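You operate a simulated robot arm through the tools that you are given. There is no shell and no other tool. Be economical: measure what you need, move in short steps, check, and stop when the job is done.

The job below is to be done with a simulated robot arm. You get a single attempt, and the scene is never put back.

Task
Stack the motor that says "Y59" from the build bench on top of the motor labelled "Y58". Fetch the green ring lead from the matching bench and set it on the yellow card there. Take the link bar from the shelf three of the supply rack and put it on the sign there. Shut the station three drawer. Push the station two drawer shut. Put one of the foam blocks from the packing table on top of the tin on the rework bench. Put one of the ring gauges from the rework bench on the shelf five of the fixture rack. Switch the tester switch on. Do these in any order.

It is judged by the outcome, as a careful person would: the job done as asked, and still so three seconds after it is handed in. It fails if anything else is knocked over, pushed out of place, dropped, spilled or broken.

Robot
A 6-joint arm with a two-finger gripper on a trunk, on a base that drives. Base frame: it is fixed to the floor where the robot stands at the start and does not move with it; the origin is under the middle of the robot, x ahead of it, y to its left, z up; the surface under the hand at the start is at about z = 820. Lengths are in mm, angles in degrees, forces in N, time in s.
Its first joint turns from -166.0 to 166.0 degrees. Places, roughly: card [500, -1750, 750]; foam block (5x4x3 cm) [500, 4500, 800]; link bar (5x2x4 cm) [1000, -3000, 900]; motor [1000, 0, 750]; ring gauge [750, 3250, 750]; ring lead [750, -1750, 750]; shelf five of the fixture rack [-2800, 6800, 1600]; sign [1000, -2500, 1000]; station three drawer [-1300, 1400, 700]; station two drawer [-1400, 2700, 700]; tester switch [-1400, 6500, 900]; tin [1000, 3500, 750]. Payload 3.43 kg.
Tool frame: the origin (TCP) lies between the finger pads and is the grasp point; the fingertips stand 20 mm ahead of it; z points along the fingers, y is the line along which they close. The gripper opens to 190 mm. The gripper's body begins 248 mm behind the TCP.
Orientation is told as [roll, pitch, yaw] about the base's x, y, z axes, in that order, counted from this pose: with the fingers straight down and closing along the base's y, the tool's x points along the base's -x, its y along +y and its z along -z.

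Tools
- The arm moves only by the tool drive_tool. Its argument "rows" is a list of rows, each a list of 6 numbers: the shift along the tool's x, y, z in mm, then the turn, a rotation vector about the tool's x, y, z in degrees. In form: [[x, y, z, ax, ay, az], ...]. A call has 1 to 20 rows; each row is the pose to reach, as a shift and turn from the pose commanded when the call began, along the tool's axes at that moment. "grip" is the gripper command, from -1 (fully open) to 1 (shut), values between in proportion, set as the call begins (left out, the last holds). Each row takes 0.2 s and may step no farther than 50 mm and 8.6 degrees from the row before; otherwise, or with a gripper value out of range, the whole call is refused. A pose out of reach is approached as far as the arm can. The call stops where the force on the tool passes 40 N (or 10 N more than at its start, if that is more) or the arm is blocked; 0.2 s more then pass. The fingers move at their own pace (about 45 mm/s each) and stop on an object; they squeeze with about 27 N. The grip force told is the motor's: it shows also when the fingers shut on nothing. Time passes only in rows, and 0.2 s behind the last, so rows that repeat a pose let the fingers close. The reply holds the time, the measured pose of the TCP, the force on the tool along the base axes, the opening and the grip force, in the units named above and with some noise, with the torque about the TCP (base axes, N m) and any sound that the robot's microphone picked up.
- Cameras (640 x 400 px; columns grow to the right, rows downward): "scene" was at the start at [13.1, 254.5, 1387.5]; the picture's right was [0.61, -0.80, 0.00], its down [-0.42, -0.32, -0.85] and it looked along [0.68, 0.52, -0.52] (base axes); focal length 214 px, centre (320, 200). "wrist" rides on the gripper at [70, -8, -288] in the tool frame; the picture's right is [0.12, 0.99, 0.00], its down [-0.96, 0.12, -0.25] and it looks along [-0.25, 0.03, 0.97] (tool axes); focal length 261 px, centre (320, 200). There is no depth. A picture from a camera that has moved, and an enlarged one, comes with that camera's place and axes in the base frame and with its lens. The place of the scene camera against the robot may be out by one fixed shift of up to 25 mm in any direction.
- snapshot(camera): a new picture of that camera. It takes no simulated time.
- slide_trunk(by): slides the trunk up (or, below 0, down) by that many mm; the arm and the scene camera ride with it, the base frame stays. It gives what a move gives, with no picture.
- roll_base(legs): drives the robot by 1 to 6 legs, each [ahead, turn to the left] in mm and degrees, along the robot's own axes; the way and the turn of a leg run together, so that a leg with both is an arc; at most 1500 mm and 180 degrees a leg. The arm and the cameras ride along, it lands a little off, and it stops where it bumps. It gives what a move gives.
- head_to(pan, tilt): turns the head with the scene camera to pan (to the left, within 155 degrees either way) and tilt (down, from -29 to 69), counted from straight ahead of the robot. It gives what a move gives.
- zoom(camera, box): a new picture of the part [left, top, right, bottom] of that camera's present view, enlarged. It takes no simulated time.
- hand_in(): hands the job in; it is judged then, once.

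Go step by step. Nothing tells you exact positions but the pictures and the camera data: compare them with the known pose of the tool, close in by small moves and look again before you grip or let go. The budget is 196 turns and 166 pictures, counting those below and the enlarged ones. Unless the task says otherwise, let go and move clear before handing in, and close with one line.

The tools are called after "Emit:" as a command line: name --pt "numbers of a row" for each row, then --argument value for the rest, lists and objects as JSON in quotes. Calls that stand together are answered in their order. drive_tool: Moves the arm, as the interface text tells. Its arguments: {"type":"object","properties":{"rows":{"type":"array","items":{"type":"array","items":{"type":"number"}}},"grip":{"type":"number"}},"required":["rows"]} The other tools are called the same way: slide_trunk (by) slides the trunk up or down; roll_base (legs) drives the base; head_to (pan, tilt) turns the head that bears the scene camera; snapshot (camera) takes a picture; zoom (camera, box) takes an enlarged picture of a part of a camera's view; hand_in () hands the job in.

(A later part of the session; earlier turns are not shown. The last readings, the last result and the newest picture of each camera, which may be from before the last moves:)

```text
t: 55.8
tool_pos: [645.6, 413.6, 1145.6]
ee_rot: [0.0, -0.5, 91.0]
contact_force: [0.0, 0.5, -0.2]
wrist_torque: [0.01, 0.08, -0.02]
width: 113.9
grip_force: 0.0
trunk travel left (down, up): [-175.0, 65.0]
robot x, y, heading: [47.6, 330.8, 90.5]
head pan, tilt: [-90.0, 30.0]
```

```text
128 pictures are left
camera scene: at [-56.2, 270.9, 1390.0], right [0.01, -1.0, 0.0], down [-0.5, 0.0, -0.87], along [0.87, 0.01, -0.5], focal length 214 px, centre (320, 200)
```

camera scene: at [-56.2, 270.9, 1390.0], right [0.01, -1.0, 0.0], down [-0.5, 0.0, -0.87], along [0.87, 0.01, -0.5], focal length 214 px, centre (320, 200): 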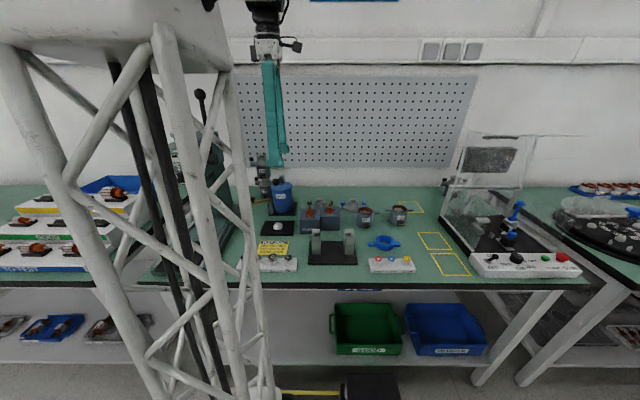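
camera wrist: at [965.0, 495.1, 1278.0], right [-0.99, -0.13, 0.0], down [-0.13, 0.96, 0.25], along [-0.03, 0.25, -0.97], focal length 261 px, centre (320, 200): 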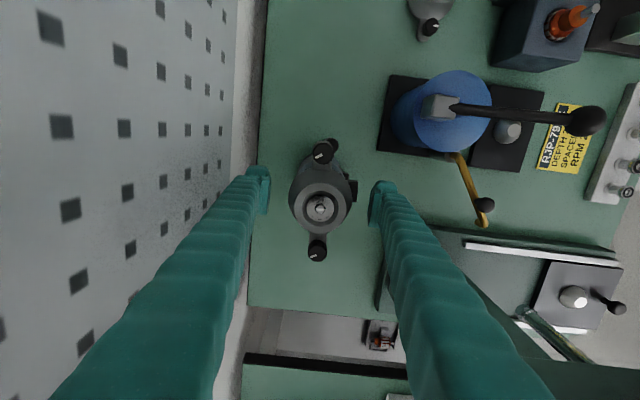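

The camera is back and the stack looks intact. I'll raise the tool to clear the tester, then reverse toward the matching bench with the head looking that way.

Emit:
drive_tool --pt "0 0 -45 0 0 0" --pt "0 0 -90 0 0 0" --pt "0 0 -135 0 0 0" --pt "0 0 -150 0 0 0"

Emit:
roll_base --legs '[[-500, -1]]'

Emit:
head_to --pan -140 --tilt 30

Emit:
snapshot --camera "scene"

```text
t: 56.8
tool_pos: [642.9, 410.5, 1296.2]
ee_rot: [0.0, -0.4, 91.1]
contact_force: [0.4, 0.4, 0.2]
wrist_torque: [-0.02, -0.01, -0.02]
width: 114.0
grip_force: 0.1
trunk travel left (down, up): [-175.0, 65.0]
robot x, y, heading: [50.2, 328.0, 90.4]
head pan, tilt: [-90.0, 30.0]
```

```text
t: 59.8
tool_pos: [642.8, -98.3, 1296.1]
ee_rot: [-0.2, -0.3, 90.1]
contact_force: [0.1, -0.1, 0.1]
wrist_torque: [-0.02, 0.0, 0.01]
width: 114.2
grip_force: 0.0
trunk travel left (down, up): [-175.0, 65.0]
robot x, y, heading: [46.9, -166.3, 89.3]
head pan, tilt: [-90.0, 30.0]
```

```text
t: 60.9
tool_pos: [643.0, -98.0, 1296.6]
ee_rot: [-0.1, -0.3, 90.0]
contact_force: [0.7, -0.2, 0.1]
wrist_torque: [0.01, 0.01, 0.01]
width: 114.1
grip_force: 0.1
trunk travel left (down, up): [-175.0, 65.0]
robot x, y, heading: [45.0, -164.9, 89.2]
head pan, tilt: [-140.0, 30.0]
```

```text
127 pictures are left
camera scene: at [-92.3, -293.3, 1390.0], right [-0.77, -0.63, 0.0], down [-0.32, 0.39, -0.87], along [0.55, -0.67, -0.5], focal length 214 px, centre (320, 200)
```

scene: 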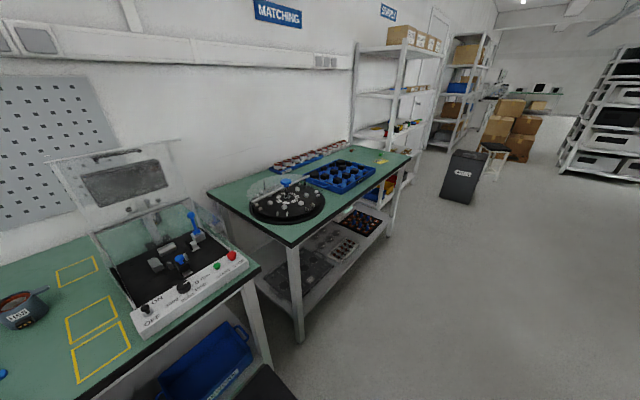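

The card and ring leads are on the next bench, around y -1800. I'll reverse to about y -1600.

Emit:
roll_base --legs '[[-1450, 0]]'

Emit:
head_to --pan -95 --tilt 35

Emit:
snapshot --camera "scene"

Emit:
snapshot --camera "wrist"

```text
t: 68.1
tool_pos: [626.1, -1544.0, 1296.3]
ee_rot: [-0.1, -0.5, 90.2]
contact_force: [0.6, 0.4, 0.2]
wrist_torque: [0.04, 0.04, 0.0]
width: 114.0
grip_force: 0.0
trunk travel left (down, up): [-175.0, 65.0]
robot x, y, heading: [28.3, -1612.6, 89.2]
head pan, tilt: [-140.0, 30.0]
```

```text
t: 69.2
tool_pos: [625.8, -1544.8, 1295.9]
ee_rot: [-0.1, -0.4, 90.0]
contact_force: [-0.8, -0.3, -0.1]
wrist_torque: [0.0, -0.05, -0.01]
width: 113.8
grip_force: 0.0
trunk travel left (down, up): [-175.0, 65.0]
robot x, y, heading: [30.9, -1615.6, 89.3]
head pan, tilt: [-95.0, 35.0]
```

```text
126 pictures are left
camera scene: at [-79.9, -1679.1, 1382.2], right [-0.1, -0.99, 0.0], down [-0.57, 0.06, -0.82], along [0.81, -0.08, -0.57], focal length 214 px, centre (320, 200)
```

scene: 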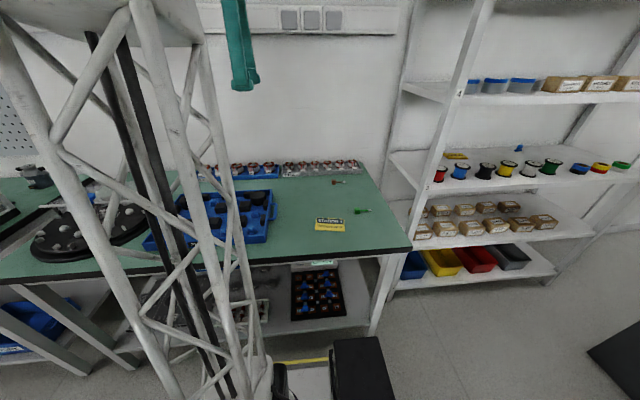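

```text
125 pictures are left
camera wrist: at [634.0, -1615.9, 1584.4], right [-0.99, -0.12, 0.0], down [-0.12, 0.96, 0.25], along [-0.03, 0.25, -0.97], focal length 261 px, centre (320, 200)
```

wrist: 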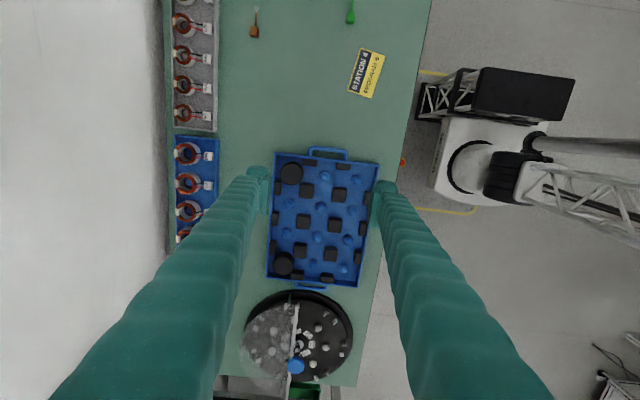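

The green lead is near (593,-1916) and the card near (533,-1784). I'll reverse 150 mm more and zoom in.

Emit:
roll_base --legs '[[-150, 0]]'

Emit:
drive_tool --pt "40 20 20 0 0 0" --pt "80 32 50 0 0 0" --pt "120 32 90 0 0 0" --pt "150 32 130 0 0 0" --pt "150 32 170 0 0 0" --pt "150 32 170 0 0 0"

Emit:
snapshot --camera "wrist"

Emit:
zoom --camera "scene" --box '[270, 160, 430, 260]'

```text
t: 70.6
tool_pos: [623.8, -1695.5, 1296.0]
ee_rot: [-0.1, -0.5, 89.9]
contact_force: [0.6, -0.4, 0.6]
wrist_torque: [0.01, 0.0, -0.01]
width: 113.9
grip_force: 0.0
trunk travel left (down, up): [-175.0, 65.0]
robot x, y, heading: [25.0, -1761.9, 89.4]
head pan, tilt: [-95.0, 35.0]
```

```text
refused: row 2 steps farther than a row can; nothing moved
```

```text
124 pictures are left
camera wrist: at [632.1, -1766.6, 1584.4], right [-0.99, -0.12, 0.0], down [-0.12, 0.96, 0.25], along [-0.03, 0.25, -0.97], focal length 261 px, centre (320, 200)
```

wrist: 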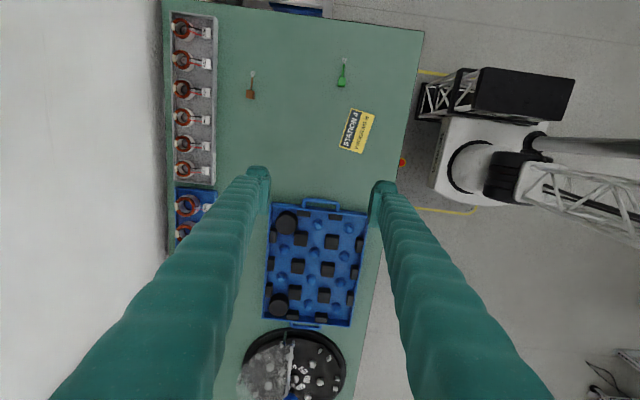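

```text
4.00 times, centred on (350, 210) of scene
camera zoom: at [-81.8, -1829.3, 1382.2], right [-0.1, -0.99, 0.0], down [-0.57, 0.06, -0.82], along [0.81, -0.08, -0.57], focal length 858 px, centre (200, 160)
```

zoom: 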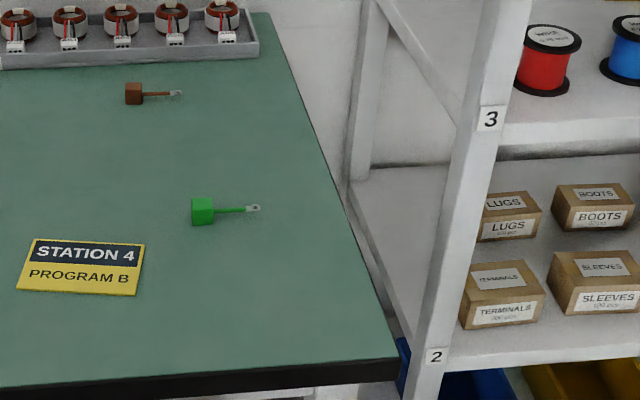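

The green lead is a small block near (591,-1899) with a stub toward -Y; the card is near (530,-1781). I'll move above the block.

Emit:
drive_tool --pt "20 3 34 0 0 0" --pt "41 7 69 0 0 0" --pt "61 10 103 0 0 0" --pt "82 13 138 0 0 0" --pt "102 17 172 0 0 0" --pt "122 20 207 0 0 0" --pt "143 23 241 0 0 0" --pt "163 27 276 0 0 0" --pt "184 30 310 0 0 0" --pt "204 33 345 0 0 0" --pt "204 33 345 0 0 0" --grip 0.3

Emit:
snapshot --camera "wrist"

Emit:
zoom --camera "wrist" --box '[240, 100, 400, 200]'

```text
t: 73.0
tool_pos: [592.7, -1897.5, 950.8]
ee_rot: [-0.1, -0.4, 90.1]
contact_force: [0.0, 0.7, -1.2]
wrist_torque: [-0.02, 0.03, -0.03]
width: 66.3
grip_force: 0.1
trunk travel left (down, up): [-175.0, 65.0]
robot x, y, heading: [27.6, -1759.6, 89.1]
head pan, tilt: [-95.0, 35.0]
```

```text
122 pictures are left
camera wrist: at [599.6, -1968.1, 1238.1], right [-0.99, -0.12, 0.0], down [-0.12, 0.96, 0.25], along [-0.03, 0.25, -0.97], focal length 261 px, centre (320, 200)
```

wrist: 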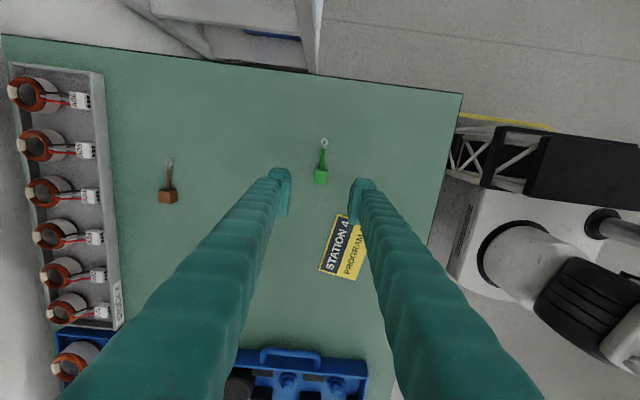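

```text
4.00 times, centred on (320, 150) of wrist
camera zoom: at [599.6, -1968.1, 1238.1], right [-0.99, -0.12, 0.0], down [-0.12, 0.96, 0.25], along [-0.03, 0.25, -0.97], focal length 1043 px, centre (320, 400)
```

zoom: 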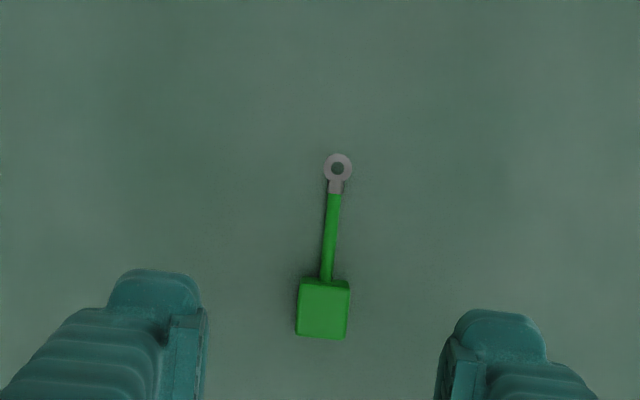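

The block is about 5 mm further toward -Y than the tool axis. I'll descend to just above the bench surface.

Emit:
drive_tool --pt "5 1 35 0 0 0" --pt "5 1 70 0 0 0" --pt "5 1 95 0 0 0" --pt "5 1 104 0 0 0" --pt "5 1 104 0 0 0"

Emit:
snapshot --camera "wrist"

Emit:
zoom --camera "scene" --box '[270, 160, 430, 260]'

```text
t: 74.2
tool_pos: [591.9, -1900.1, 845.5]
ee_rot: [-0.1, -0.4, 89.9]
contact_force: [0.3, 0.5, -0.5]
wrist_torque: [0.0, -0.01, -0.04]
width: 66.5
grip_force: 0.2
trunk travel left (down, up): [-175.0, 65.0]
robot x, y, heading: [29.6, -1768.3, 89.3]
head pan, tilt: [-95.0, 35.0]
```

```text
120 pictures are left
camera wrist: at [598.7, -1971.9, 1133.9], right [-0.99, -0.12, 0.0], down [-0.12, 0.96, 0.25], along [-0.03, 0.25, -0.97], focal length 261 px, centre (320, 200)
```

wrist: 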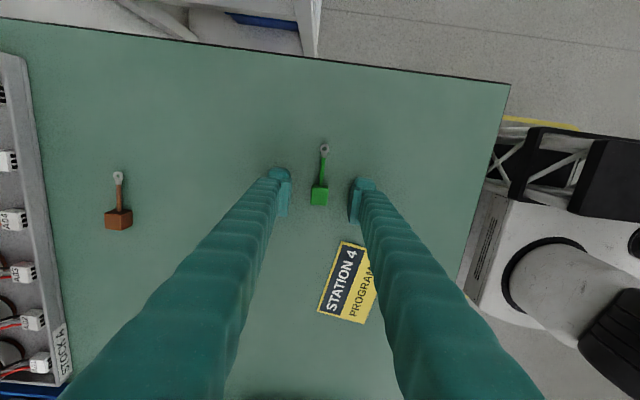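

```text
4.00 times, centred on (350, 210) of scene
camera zoom: at [-81.8, -1829.3, 1382.2], right [-0.1, -0.99, 0.0], down [-0.57, 0.06, -0.82], along [0.81, -0.08, -0.57], focal length 858 px, centre (200, 160)
```

zoom: 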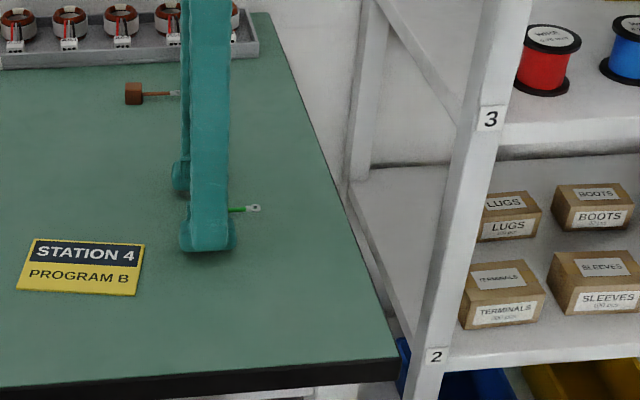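

The block sits between the tips. I'll lower a few more millimetres and close.

Emit:
drive_tool --pt "0 0 2 0 0 0" --pt "0 0 4 0 0 0" --pt "0 0 4 0 0 0"

Emit:
drive_tool --pt "0 0 0 0 0 0" --pt "0 0 0 0 0 0" --pt "0 0 0 0 0 0" --pt "0 0 0 0 0 0" --pt "0 0 0 0 0 0" --grip 1

Emit:
snapshot --camera "wrist"

```text
t: 75.0
tool_pos: [590.8, -1901.4, 840.9]
ee_rot: [-0.2, -0.5, 90.1]
contact_force: [0.2, -0.4, 0.1]
wrist_torque: [0.0, 0.01, -0.01]
width: 66.7
grip_force: 0.0
trunk travel left (down, up): [-175.0, 65.0]
robot x, y, heading: [26.9, -1766.5, 89.3]
head pan, tilt: [-95.0, 35.0]
```

```text
t: 76.2
tool_pos: [590.1, -1901.3, 842.0]
ee_rot: [-0.1, -0.4, 90.0]
contact_force: [-0.5, -0.8, -0.1]
wrist_torque: [-0.02, 0.01, 0.0]
width: 18.1
grip_force: 26.6
trunk travel left (down, up): [-175.0, 65.0]
robot x, y, heading: [26.9, -1762.4, 89.5]
head pan, tilt: [-95.0, 35.0]
```

```text
118 pictures are left
camera wrist: at [598.7, -1972.2, 1129.8], right [-0.99, -0.12, 0.0], down [-0.12, 0.96, 0.25], along [-0.03, 0.25, -0.97], focal length 261 px, centre (320, 200)
```

wrist: 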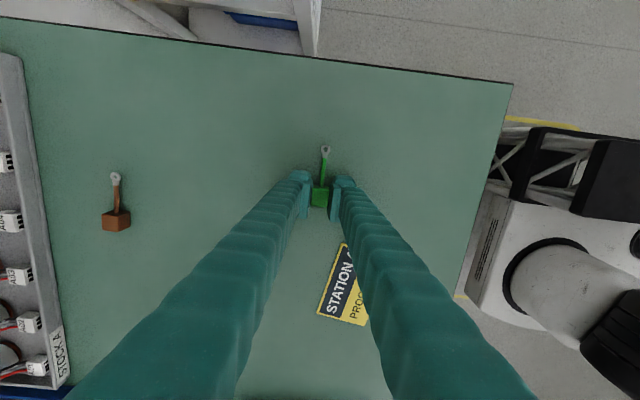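

The block is gripped. I'll lift it and carry it above the card.

Emit:
drive_tool --pt "0 0 -40 0 0 0" --pt "0 0 -80 0 0 0" --pt "-45 19 -80 0 0 0" --pt "-90 38 -80 0 0 0" --pt "-136 57 -80 0 0 0" --pt "-136 57 -80 0 0 0"

Emit:
snapshot --camera "wrist"

Emit:
zoom --camera "scene" --box '[270, 160, 430, 260]'

```text
t: 77.6
tool_pos: [534.1, -1765.0, 922.8]
ee_rot: [-0.1, -0.3, 90.1]
contact_force: [-0.1, 0.3, -0.6]
wrist_torque: [0.04, 0.01, 0.0]
width: 18.2
grip_force: 27.1
trunk travel left (down, up): [-175.0, 65.0]
robot x, y, heading: [29.5, -1766.6, 89.3]
head pan, tilt: [-95.0, 35.0]
```

```text
117 pictures are left
camera wrist: at [541.5, -1836.5, 1211.8], right [-0.99, -0.12, 0.0], down [-0.12, 0.96, 0.25], along [-0.03, 0.25, -0.97], focal length 261 px, centre (320, 200)
```

wrist: 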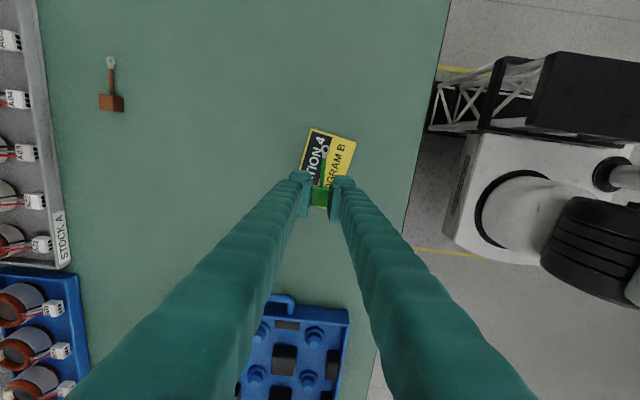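

```text
4.00 times, centred on (350, 210) of scene
camera zoom: at [-81.9, -1829.4, 1382.2], right [-0.1, -0.99, 0.0], down [-0.57, 0.06, -0.82], along [0.81, -0.08, -0.57], focal length 858 px, centre (200, 160)
```

zoom: 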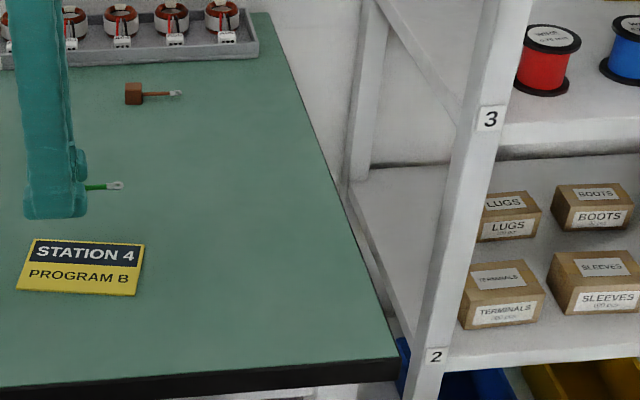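

The card's centre is near (532,-1778). I'll shift 6 mm in +Y and lower the lead onto the card.

Emit:
drive_tool --pt "-6 0 30 0 0 0" --pt "-6 0 60 0 0 0" --pt "-6 0 72 0 0 0" --pt "-6 0 75 0 0 0" --pt "-6 0 75 0 0 0"

Emit:
drive_tool --pt "0 0 1.5 0 0 0" --pt "0 0 3 0 0 0" --pt "0 0 3 0 0 0"

Emit:
zoom --camera "scene" --box '[250, 180, 350, 242]'

```text
t: 78.8
tool_pos: [534.1, -1758.4, 847.9]
ee_rot: [-0.1, -0.5, 90.0]
contact_force: [0.0, -0.2, 0.0]
wrist_torque: [-0.03, 0.04, -0.03]
width: 18.3
grip_force: 26.9
trunk travel left (down, up): [-175.0, 65.0]
robot x, y, heading: [30.3, -1764.4, 89.1]
head pan, tilt: [-95.0, 35.0]
```

```text
t: 79.6
tool_pos: [534.7, -1759.3, 844.0]
ee_rot: [-0.2, -0.5, 90.0]
contact_force: [0.4, 0.2, 1.0]
wrist_torque: [0.01, -0.01, 0.01]
width: 18.1
grip_force: 27.4
trunk travel left (down, up): [-175.0, 65.0]
robot x, y, heading: [28.7, -1762.3, 89.5]
head pan, tilt: [-95.0, 35.0]
```

```text
6.40 times, centred on (300, 211) of scene
camera zoom: at [-81.9, -1829.3, 1382.2], right [-0.1, -0.99, 0.0], down [-0.57, 0.06, -0.82], along [0.81, -0.08, -0.57], focal length 1373 px, centre (448, 130)
```

zoom: 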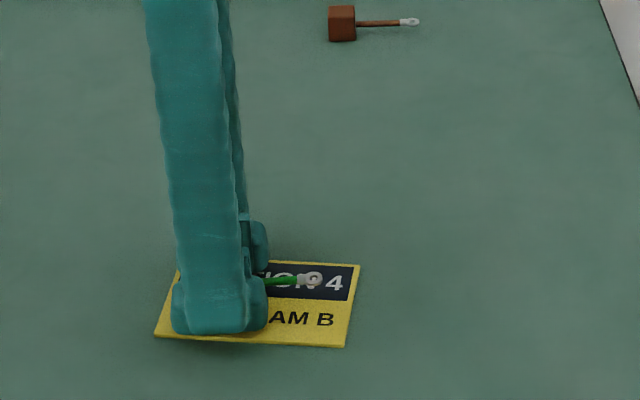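

The lead is down on the card. I'll release and lift.

Emit:
drive_tool --pt "0 0 0 0 0 0" --pt "0 0 0 0 0 0" --pt "0 0 0 0 0 0" --pt "0 0 -40 0 0 0" --pt "0 0 -90 0 0 0" --pt "0 0 -140 0 0 0" --pt "0 0 -190 0 0 0" --grip 0.5

Emit:
zoom --camera "scene" --box '[250, 180, 350, 242]'

Emit:
head_to --pan -140 --tilt 20

Emit:
snapshot --camera "scene"

```text
t: 81.2
tool_pos: [532.8, -1759.8, 1035.3]
ee_rot: [-0.1, -0.3, 90.0]
contact_force: [-0.4, -0.8, 0.4]
wrist_torque: [0.02, 0.08, -0.03]
width: 47.4
grip_force: 0.1
trunk travel left (down, up): [-175.0, 65.0]
robot x, y, heading: [24.0, -1763.0, 89.2]
head pan, tilt: [-95.0, 35.0]
```

```text
6.40 times, centred on (300, 211) of scene
camera zoom: at [-81.7, -1829.3, 1382.1], right [-0.1, -0.99, 0.0], down [-0.57, 0.06, -0.82], along [0.81, -0.08, -0.57], focal length 1373 px, centre (448, 130)
```

zoom: 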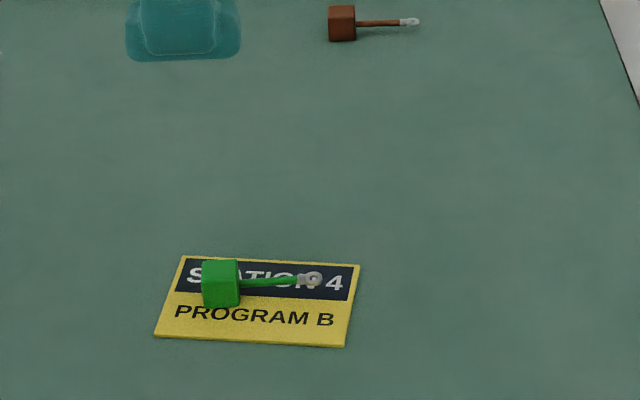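

```text
t: 82.3
tool_pos: [532.9, -1761.3, 1034.7]
ee_rot: [0.0, -0.3, 90.0]
contact_force: [0.2, 0.7, -0.3]
wrist_torque: [0.01, -0.03, -0.03]
width: 47.5
grip_force: 0.1
trunk travel left (down, up): [-175.0, 65.0]
robot x, y, heading: [30.0, -1766.8, 89.4]
head pan, tilt: [-140.0, 20.0]
```

```text
113 pictures are left
camera scene: at [-110.5, -1892.6, 1406.0], right [-0.77, -0.63, 0.0], down [-0.22, 0.26, -0.94], along [0.6, -0.73, -0.34], focal length 214 px, centre (320, 200)
```

scene: 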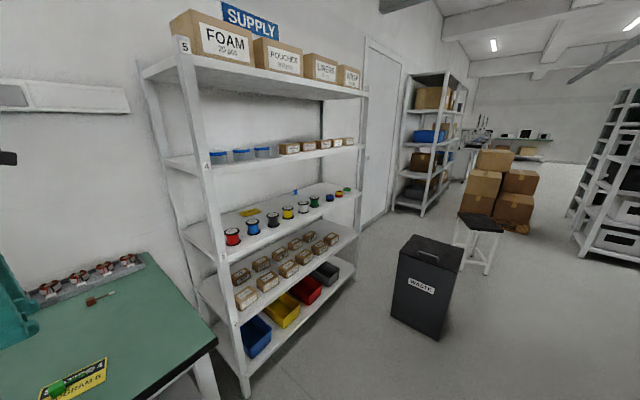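

The lead rests on the card. On the supply rack's shelf 3 I see a yellow sign behind the spools and a small blue item; I'll zoom in.

Emit:
zoom --camera "scene" --box '[190, 160, 370, 272]'

```text
3.56 times, centred on (280, 216) of scene
camera zoom: at [-110.5, -1892.6, 1406.0], right [-0.77, -0.63, 0.0], down [-0.22, 0.26, -0.94], along [0.6, -0.73, -0.34], focal length 763 px, centre (462, 143)
```

zoom: 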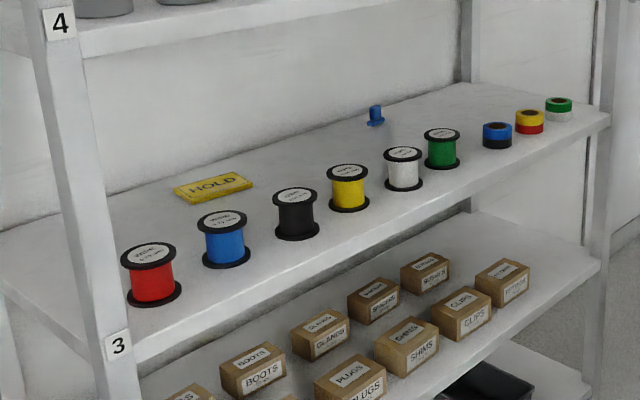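

The link bar is the blue piece near (1041,-2996) and the HOLD sign is near (996,-2564), on a shelf at z≈880 with the next shelf about 350 mm above. I'll reverse to y≈-2650, staying clear of the waste bin, and look at the rack.

Emit:
roll_base --legs '[[-880, 0]]'

Emit:
head_to --pan -100 --tilt 25

Emit:
snapshot --camera "scene"

```text
t: 87.0
tool_pos: [522.8, -2635.1, 1034.8]
ee_rot: [0.0, -0.3, 89.9]
contact_force: [0.5, 0.0, -0.4]
wrist_torque: [0.02, 0.03, 0.0]
width: 47.4
grip_force: 0.1
trunk travel left (down, up): [-175.0, 65.0]
robot x, y, heading: [15.8, -2637.4, 89.1]
head pan, tilt: [-140.0, 20.0]
```

```text
t: 88.0
tool_pos: [521.3, -2635.6, 1035.6]
ee_rot: [-0.1, -0.4, 89.9]
contact_force: [-1.2, -0.6, 0.5]
wrist_torque: [-0.01, 0.01, -0.04]
width: 47.7
grip_force: 0.0
trunk travel left (down, up): [-175.0, 65.0]
robot x, y, heading: [17.9, -2637.8, 89.2]
head pan, tilt: [-100.0, 25.0]
```

```text
111 pictures are left
camera scene: at [-91.1, -2711.8, 1398.0], right [-0.19, -0.98, 0.0], down [-0.41, 0.08, -0.91], along [0.89, -0.17, -0.42], focal length 214 px, centre (320, 200)
```

scene: 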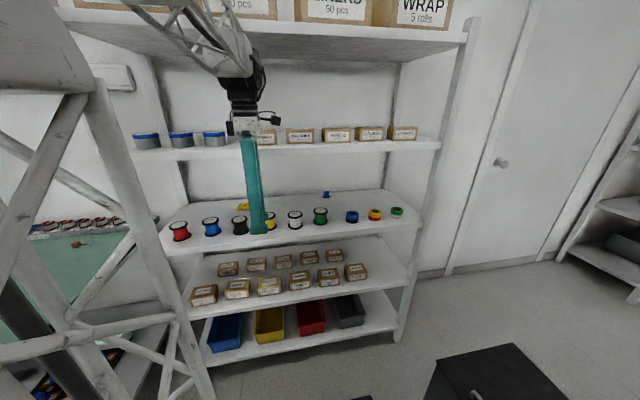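

Now I'll enlarge shelf 3 to measure it from here.

Emit:
zoom --camera "scene" --box '[160, 130, 448, 310]'

Emit:
zoom --camera "scene" --box '[286, 180, 366, 230]'

```text
2.22 times, centred on (304, 220) of scene
camera zoom: at [-91.1, -2711.8, 1398.0], right [-0.19, -0.98, 0.0], down [-0.41, 0.08, -0.91], along [0.89, -0.17, -0.42], focal length 477 px, centre (356, 156)
```

zoom: 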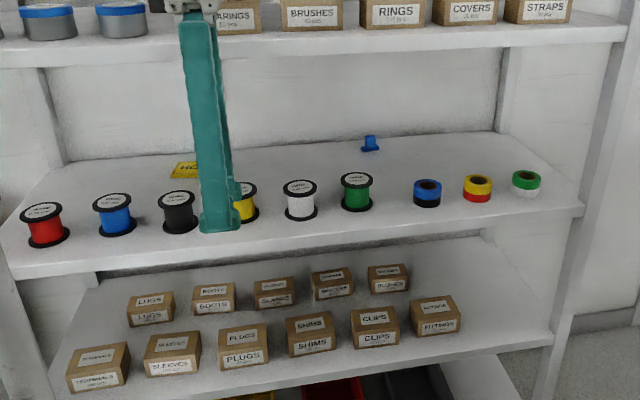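

```text
8.00 times, centred on (326, 205) of scene
camera zoom: at [-91.1, -2711.8, 1398.0], right [-0.19, -0.98, 0.0], down [-0.41, 0.08, -0.91], along [0.89, -0.17, -0.42], focal length 1716 px, centre (272, 160)
```

zoom: 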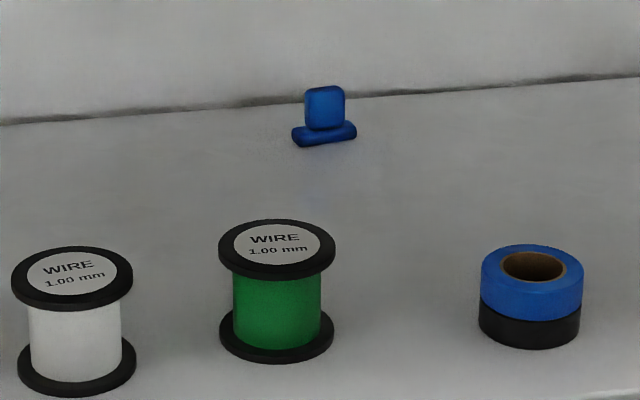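

The link bar stands about X 1015–1040, Y -2965. I'll yaw the tool by 90° and then pitch it forward while advancing, so it can reach in under shelf 4.

Emit:
drive_tool --pt "0 0 0 0 0 -8.2" --pt "0 0 0 0 0 -16.4" --pt "0 0 0 0 0 -24.6" --pt "0 0 0 0 0 -32.8" --pt "0 0 0 0 0 -41" --pt "0 0 0 0 0 -49.2" --pt "0 0 0 0 0 -57.4" --pt "0 0 0 0 0 -65.6" --pt "0 0 0 0 0 -73.8" --pt "0 0 0 0 0 -82" --pt "0 0 0 0 0 -90"

Emit:
drive_tool --pt "34 30 0 0 7.5 0" --pt "69 60 0 0 15 0" --pt "104 90 0 0 22.5 0" --pt "139 120 0 0 30 0" --pt "174 150 0 0 37.5 0" --pt "208 180 0 0 45 0" --pt "243 210 0 0 52.5 0" --pt "278 240 0 0 60 0" --pt "278 240 0 0 60 0"

Emit:
snapshot --camera "wrist"

Emit:
snapshot --camera "scene"

```text
t: 90.4
tool_pos: [519.6, -2567.6, 1029.8]
ee_rot: [2.9, 0.6, 176.9]
contact_force: [0.2, -0.4, -0.4]
wrist_torque: [0.13, 0.04, -0.02]
width: 47.5
grip_force: 0.0
out of reach, approached as far as the arm can: row 10, 11
trunk travel left (down, up): [-175.0, 65.0]
robot x, y, heading: [14.6, -2637.4, 88.8]
head pan, tilt: [-100.0, 25.0]
```

```text
t: 92.4
tool_pos: [791.0, -2833.3, 1062.7]
ee_rot: [-8.0, 63.0, 164.8]
contact_force: [-0.6, 2.9, -3.5]
wrist_torque: [-0.38, -0.64, -0.32]
width: 47.4
grip_force: 0.1
out of reach, approached as far as the arm can: row 1, 2, 3, 4, 5, 6, 7
trunk travel left (down, up): [-175.0, 65.0]
robot x, y, heading: [15.8, -2636.6, 89.2]
head pan, tilt: [-100.0, 25.0]
```

```text
108 pictures are left
camera wrist: at [567.8, -2803.2, 1256.3], right [-0.09, -1.0, 0.04], down [-0.66, 0.03, -0.75], along [0.75, -0.1, -0.66], focal length 261 px, centre (320, 200)
```

wrist: 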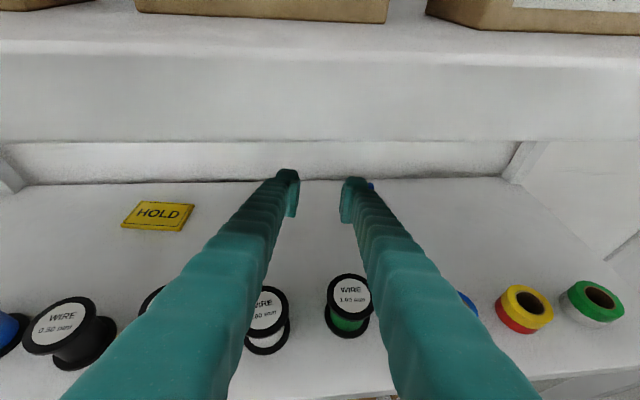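

```text
107 pictures are left
camera scene: at [-90.9, -2712.0, 1397.9], right [-0.19, -0.98, 0.0], down [-0.42, 0.08, -0.91], along [0.89, -0.17, -0.42], focal length 214 px, centre (320, 200)
```

scene: 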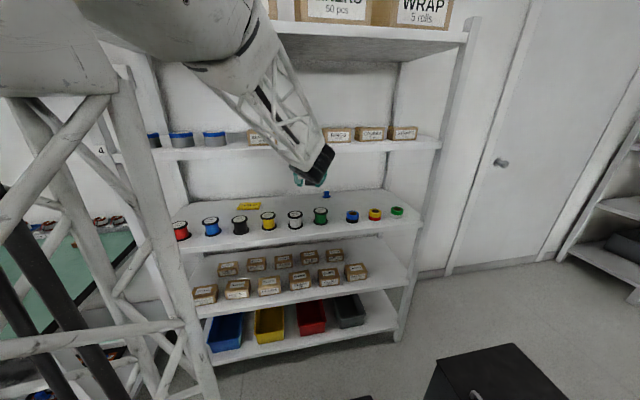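

The tool now points into the shelf at a downward slant. I'll hold a moment to see where the pose settles.

Emit:
drive_tool --pt "0 0 0 0 0 0" --pt "0 0 0 0 0 0" --pt "0 0 0 0 0 0"

Emit:
zoom --camera "wrist" --box '[240, 150, 400, 250]'

```text
t: 93.2
tool_pos: [781.8, -2821.4, 1045.2]
ee_rot: [5.8, 60.3, -178.2]
contact_force: [0.5, 0.4, -0.3]
wrist_torque: [0.0, 0.03, 0.0]
width: 47.7
grip_force: 0.1
trunk travel left (down, up): [-175.0, 65.0]
robot x, y, heading: [15.1, -2639.9, 89.1]
head pan, tilt: [-100.0, 25.0]
```

```text
4.00 times, centred on (320, 200) of wrist
camera zoom: at [568.2, -2789.7, 1249.0], right [0.0, -0.99, 0.15], down [-0.7, -0.11, -0.71], along [0.72, -0.1, -0.69], focal length 1043 px, centre (320, 200)
```

zoom: 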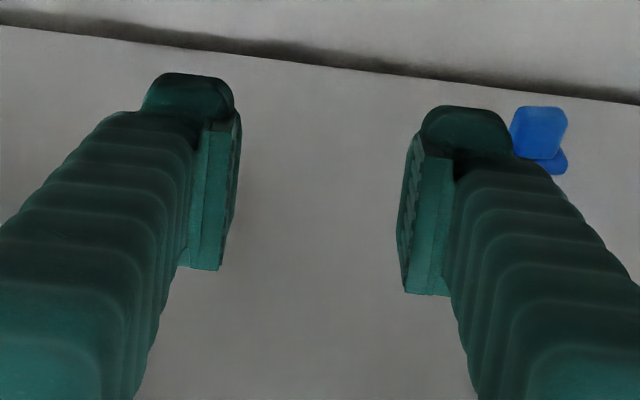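

The bar sits about (1018,-2968). I'll level the roll, yaw slightly to match the bar, and move to a pre-grasp point 100 mm short of it.

Emit:
drive_tool --pt "-3 22 30 2.1 0 -0.7" --pt "-6 44 60 4.2 0 -1.3" --pt "-9 66 90 6.3 0 -2" --pt "-12 88 121 8.5 0 -2.7" --pt "-14 109 151 10.6 0 -3.3" --pt "-16.6 131 181 12.7 0 -4" --pt "-16.6 131 181 12.7 0 -4" --pt "-16.6 131 181 12.7 0 -4"

Emit:
snapshot --camera "wrist"

Emit:
zoom --camera "scene" --box '[240, 130, 400, 230]'

```text
t: 94.1
tool_pos: [852.2, -2893.8, 997.9]
ee_rot: [3.6, 60.6, -172.5]
contact_force: [-88.3, 30.4, 16.4]
wrist_torque: [-6.65, -15.42, -7.05]
width: 47.4
grip_force: 0.1
trunk travel left (down, up): [-175.0, 65.0]
robot x, y, heading: [17.7, -2638.4, 89.3]
head pan, tilt: [-100.0, 25.0]
stopped in row 4: the force on the tool passed its limit at 179 N (the readings are from after the stop); the commanded pose is now the measured one
```

```text
105 pictures are left
camera wrist: at [635.1, -2894.2, 1201.5], right [0.13, -0.98, 0.13], down [-0.68, -0.19, -0.71], along [0.73, 0.0, -0.69], focal length 261 px, centre (320, 200)
```

wrist: 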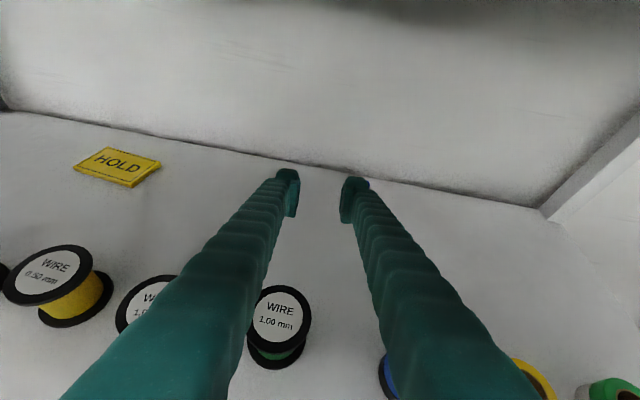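

```text
4.00 times, centred on (320, 180) of scene
camera zoom: at [-96.3, -2709.5, 1398.0], right [-0.19, -0.98, 0.0], down [-0.41, 0.08, -0.91], along [0.89, -0.17, -0.42], focal length 858 px, centre (320, 280)
```

zoom: 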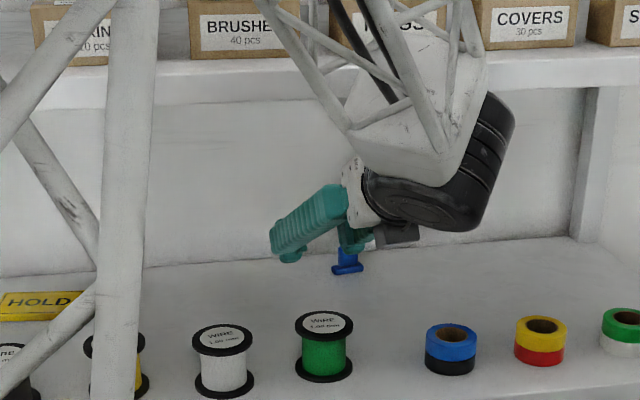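

The gripper or camera touched the edge of shelf 4. I'll back straight out, then lower and flatten the tool before going in again.

Emit:
drive_tool --pt "-10 0 -17 0 0 0" --pt "-25 0 -43 0 0 0" --pt "-40 0 -70 0 0 0" --pt "-40 0 -70 0 0 0"

Emit:
snapshot --camera "scene"

Emit:
snapshot --camera "wrist"

```text
t: 95.1
tool_pos: [776.7, -2901.4, 992.0]
ee_rot: [3.2, 60.4, -173.0]
contact_force: [0.1, 0.6, 0.2]
wrist_torque: [-0.03, 0.02, -0.02]
width: 47.5
grip_force: 0.1
trunk travel left (down, up): [-175.0, 65.0]
robot x, y, heading: [13.5, -2636.9, 89.6]
head pan, tilt: [-100.0, 25.0]
```

```text
103 pictures are left
camera scene: at [-91.1, -2711.6, 1398.0], right [-0.19, -0.98, 0.0], down [-0.42, 0.08, -0.91], along [0.89, -0.17, -0.42], focal length 214 px, centre (320, 200)
```

scene: 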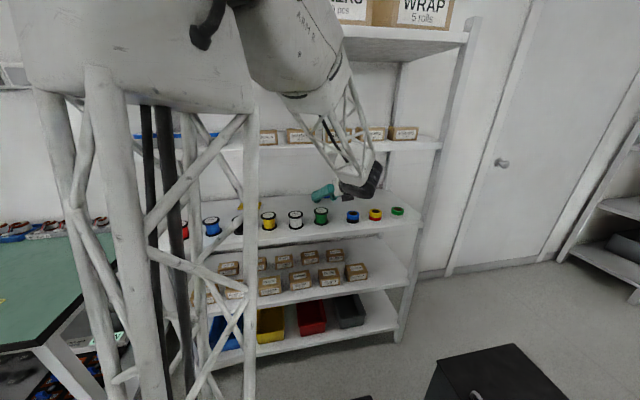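

```text
102 pictures are left
camera wrist: at [561.3, -2902.1, 1196.6], right [0.13, -0.98, 0.13], down [-0.68, -0.19, -0.71], along [0.72, 0.01, -0.69], focal length 261 px, centre (320, 200)
```

wrist: 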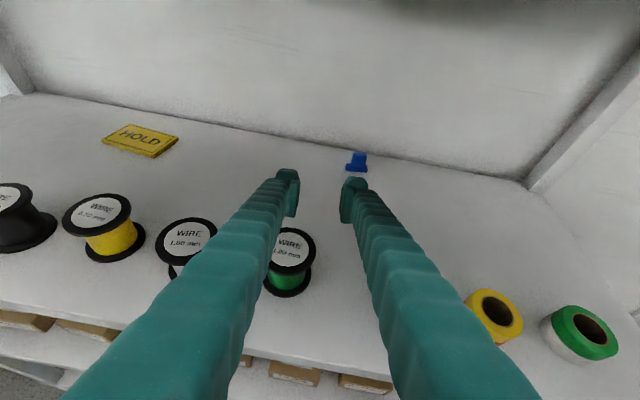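

Nothing on the shelf moved. I'll lower the tool in front of the rack, flatten it by 10° and look at the bar closely.

Emit:
drive_tool --pt "-8 18 12 1 3.5 0" --pt "-16 36 23 2 7 0" --pt "-24 54 35 3.2 10 0" --pt "-24 54 35 3.2 10 0" --pt "-24 54 35 3.2 10 0"

Emit:
snapshot --camera "wrist"

Emit:
zoom --camera "wrist" --box '[240, 100, 400, 200]'

```text
t: 96.3
tool_pos: [798.3, -2954.8, 957.1]
ee_rot: [0.5, 70.3, -172.2]
contact_force: [-0.2, -0.3, -0.1]
wrist_torque: [0.01, 0.01, 0.01]
width: 47.5
grip_force: 0.1
trunk travel left (down, up): [-175.0, 65.0]
robot x, y, heading: [11.5, -2638.2, 89.1]
head pan, tilt: [-100.0, 25.0]
```

```text
101 pictures are left
camera wrist: at [553.2, -2975.7, 1119.8], right [0.17, -0.98, 0.12], down [-0.54, -0.19, -0.82], along [0.83, 0.07, -0.56], focal length 261 px, centre (320, 200)
```

wrist: 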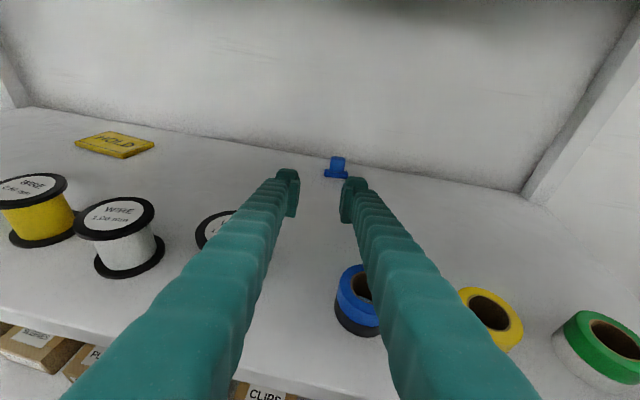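

```text
4.00 times, centred on (320, 150) of wrist
camera zoom: at [553.2, -2975.7, 1119.8], right [0.17, -0.98, 0.12], down [-0.54, -0.19, -0.82], along [0.83, 0.07, -0.56], focal length 1043 px, centre (320, 400)
```

zoom: 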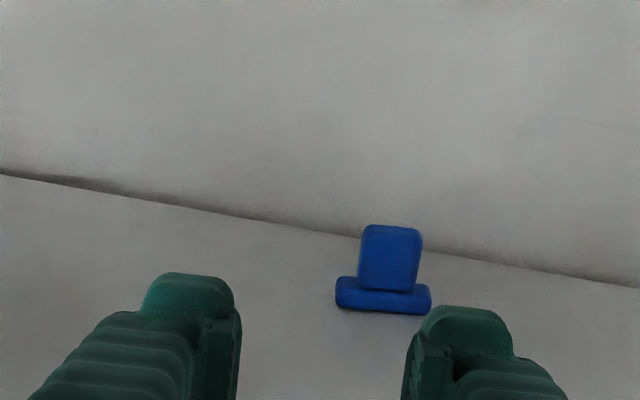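

The bar is straight ahead, about 259 mm along the tool and 36 mm to its side, and well aligned. I'll advance most of the way with a wider opening.

Emit:
drive_tool --pt "6 12 25 0 0 0" --pt "12 24 60 0 0 0" --pt "15 36 100 0 0 0" --pt "15 36 145 0 0 0" --pt "15 36 190 0 0 0" --pt "15 36 190 0 0 0" --grip 0.3

Emit:
zoom --camera "wrist" --box '[240, 120, 400, 220]'

Emit:
zoom --camera "scene" --box '[260, 150, 388, 230]'

```text
t: 97.7
tool_pos: [985.7, -2966.8, 906.6]
ee_rot: [0.7, 70.4, -172.2]
contact_force: [-5.2, -1.3, 7.9]
wrist_torque: [0.35, 0.14, 0.29]
width: 66.1
grip_force: 0.0
trunk travel left (down, up): [-175.0, 65.0]
robot x, y, heading: [16.6, -2638.5, 89.1]
head pan, tilt: [-100.0, 25.0]
```

```text
4.00 times, centred on (320, 170) of wrist
camera zoom: at [739.0, -2987.5, 1069.8], right [0.16, -0.98, 0.12], down [-0.54, -0.19, -0.82], along [0.83, 0.07, -0.56], focal length 1043 px, centre (320, 320)
```

zoom: 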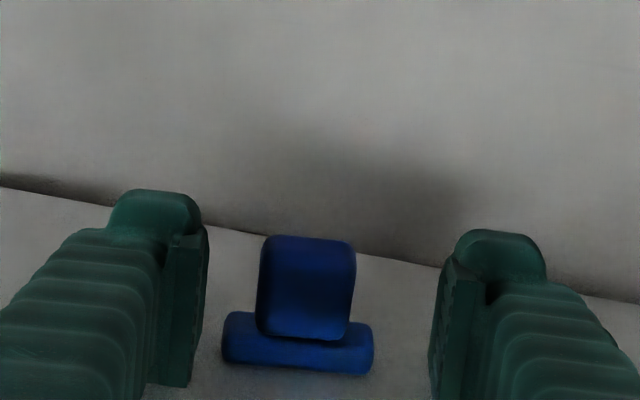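

```text
5.00 times, centred on (324, 190) of scene
camera zoom: at [-91.5, -2711.5, 1398.0], right [-0.19, -0.98, 0.0], down [-0.41, 0.08, -0.91], along [0.89, -0.17, -0.42], focal length 1072 px, centre (300, 250)
```

zoom: 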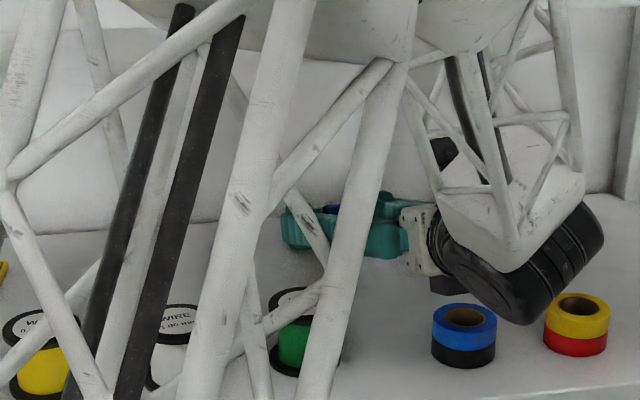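

There's a slight force reading. I'll hold still to see if it is real contact.

Emit:
drive_tool --pt "0 0 0 0 0 0"

Emit:
snapshot --camera "wrist"

Emit:
snapshot --camera "scene"

```text
t: 98.1
tool_pos: [985.3, -2966.7, 905.7]
ee_rot: [0.8, 70.3, -172.2]
contact_force: [-2.4, -3.2, 9.6]
wrist_torque: [0.34, 0.07, 0.12]
width: 65.5
grip_force: 0.0
trunk travel left (down, up): [-175.0, 65.0]
robot x, y, heading: [16.9, -2642.7, 89.3]
head pan, tilt: [-100.0, 25.0]
```

```text
97 pictures are left
camera wrist: at [739.0, -2987.2, 1069.8], right [0.16, -0.98, 0.12], down [-0.54, -0.19, -0.82], along [0.83, 0.07, -0.56], focal length 261 px, centre (320, 200)
```

wrist: 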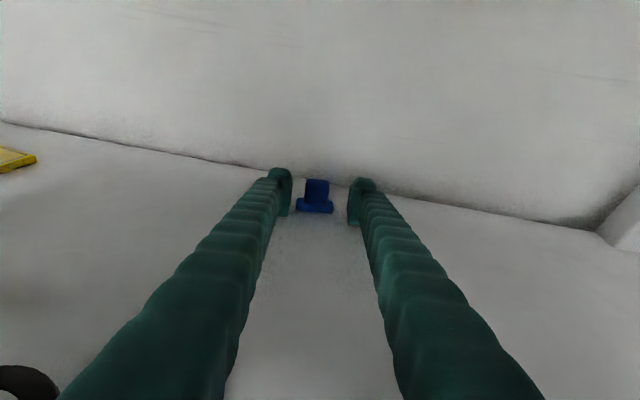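

```text
96 pictures are left
camera scene: at [-91.5, -2711.6, 1398.0], right [-0.19, -0.98, 0.0], down [-0.42, 0.08, -0.91], along [0.89, -0.17, -0.42], focal length 214 px, centre (320, 200)
```

scene: 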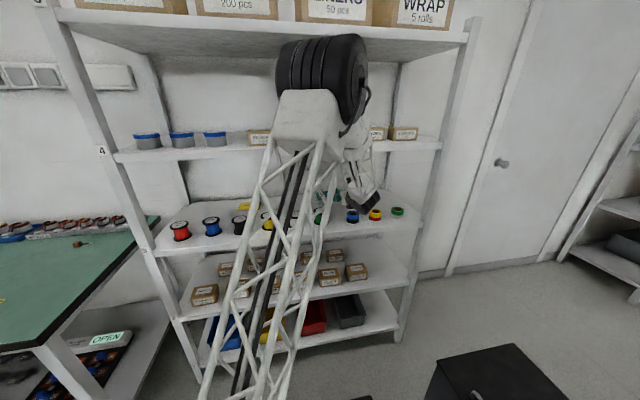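

The force seems to come from the +Y fingertip touching the shelf, so the shelf is near z 877. I'll raise 8 mm and recheck.

Emit:
drive_tool --pt "3.8 0 -1.3 0 0 0" --pt "7.5 0 -2.7 0 0 0" --pt "7.5 0 -2.7 0 0 0"

Emit:
zoom --camera "wrist" --box '[240, 120, 400, 220]'

```text
t: 98.9
tool_pos: [986.7, -2966.4, 912.7]
ee_rot: [0.5, 70.3, -172.1]
contact_force: [0.3, -0.8, 0.8]
wrist_torque: [0.03, 0.0, 0.0]
width: 66.5
grip_force: 0.1
trunk travel left (down, up): [-175.0, 65.0]
robot x, y, heading: [17.7, -2639.5, 89.4]
head pan, tilt: [-100.0, 25.0]
```

```text
4.00 times, centred on (320, 170) of wrist
camera zoom: at [740.1, -2987.1, 1077.8], right [0.17, -0.98, 0.12], down [-0.54, -0.19, -0.82], along [0.83, 0.07, -0.56], focal length 1043 px, centre (320, 320)
```

zoom: 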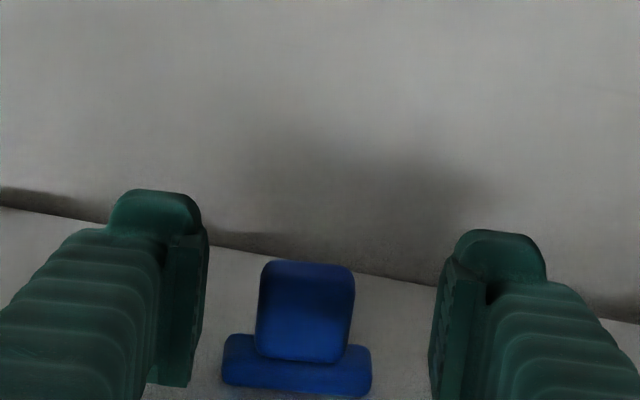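

The bar's knob is about 15 mm ahead at z≈902. I'll move slightly forward and up so the fingers clear its base flange, then close.

Emit:
drive_tool --pt "9.7 -3.4 0 0 0 0" --pt "9.7 -3.4 5 0 0 0" --pt "9.7 -3.4 6 0 0 0"

Emit:
drive_tool --pt "0 0 0 0 0 0" --pt "0 0 0 0 0 0" --pt "0 0 0 0 0 0" --pt "0 0 0 0 0 0" --grip 1

Emit:
zoom --camera "wrist" --box '[240, 120, 400, 220]'

```text
t: 99.7
tool_pos: [995.2, -2961.8, 920.6]
ee_rot: [0.6, 70.3, -172.1]
contact_force: [-0.4, 0.7, 0.8]
wrist_torque: [0.01, -0.05, 0.0]
width: 66.3
grip_force: 0.2
trunk travel left (down, up): [-175.0, 65.0]
robot x, y, heading: [13.0, -2640.4, 89.3]
head pan, tilt: [-100.0, 25.0]
```

```text
t: 100.7
tool_pos: [995.5, -2961.2, 920.8]
ee_rot: [0.6, 70.4, -172.3]
contact_force: [0.3, -0.2, 0.2]
wrist_torque: [-0.05, -0.02, 0.01]
width: 26.7
grip_force: 26.9
trunk travel left (down, up): [-175.0, 65.0]
robot x, y, heading: [16.3, -2634.5, 89.3]
head pan, tilt: [-100.0, 25.0]
```

```text
4.00 times, centred on (320, 170) of wrist
camera zoom: at [748.7, -2983.1, 1084.9], right [0.17, -0.98, 0.12], down [-0.54, -0.19, -0.82], along [0.83, 0.07, -0.56], focal length 1043 px, centre (320, 320)
```

zoom: 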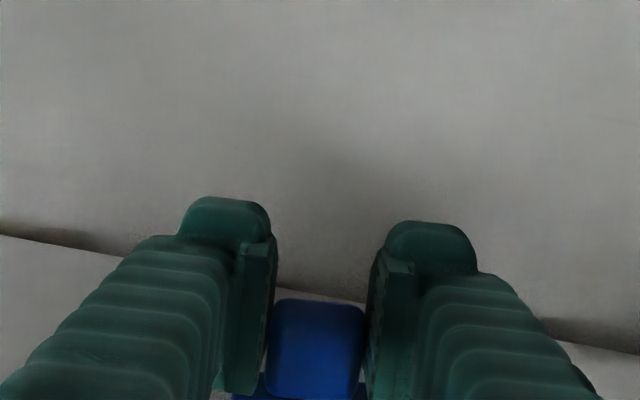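

The bar is gripped. I'll lift it, back out, and check.

Emit:
drive_tool --pt "16 0 -6 0 0 0" --pt "33 0 -12 0 0 0" --pt "20 0 -50 0 0 0" --pt "6 0 -88 0 0 0" --pt "-7 0 -125 0 0 0" --pt "-7 0 -125 0 0 0"

Emit:
snapshot --camera "wrist"

```text
t: 102.1
tool_pos: [874.5, -2977.7, 957.0]
ee_rot: [0.5, 70.4, -172.2]
contact_force: [0.3, -0.1, 0.2]
wrist_torque: [-0.02, 0.03, -0.03]
width: 26.8
grip_force: 27.6
trunk travel left (down, up): [-175.0, 65.0]
robot x, y, heading: [15.3, -2639.8, 89.2]
head pan, tilt: [-100.0, 25.0]
```

```text
93 pictures are left
camera wrist: at [628.5, -2999.1, 1121.1], right [0.17, -0.98, 0.12], down [-0.54, -0.19, -0.82], along [0.83, 0.07, -0.56], focal length 261 px, centre (320, 200)
```

wrist: 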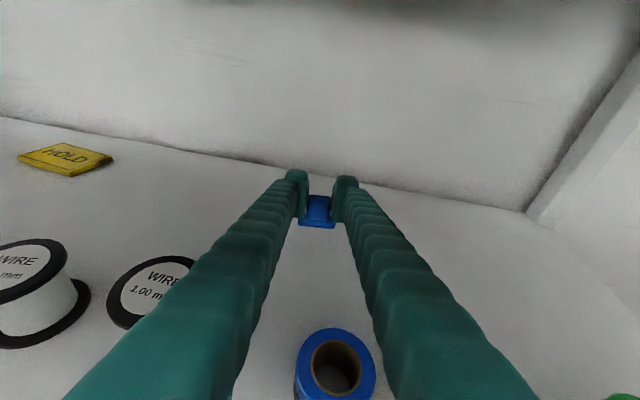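

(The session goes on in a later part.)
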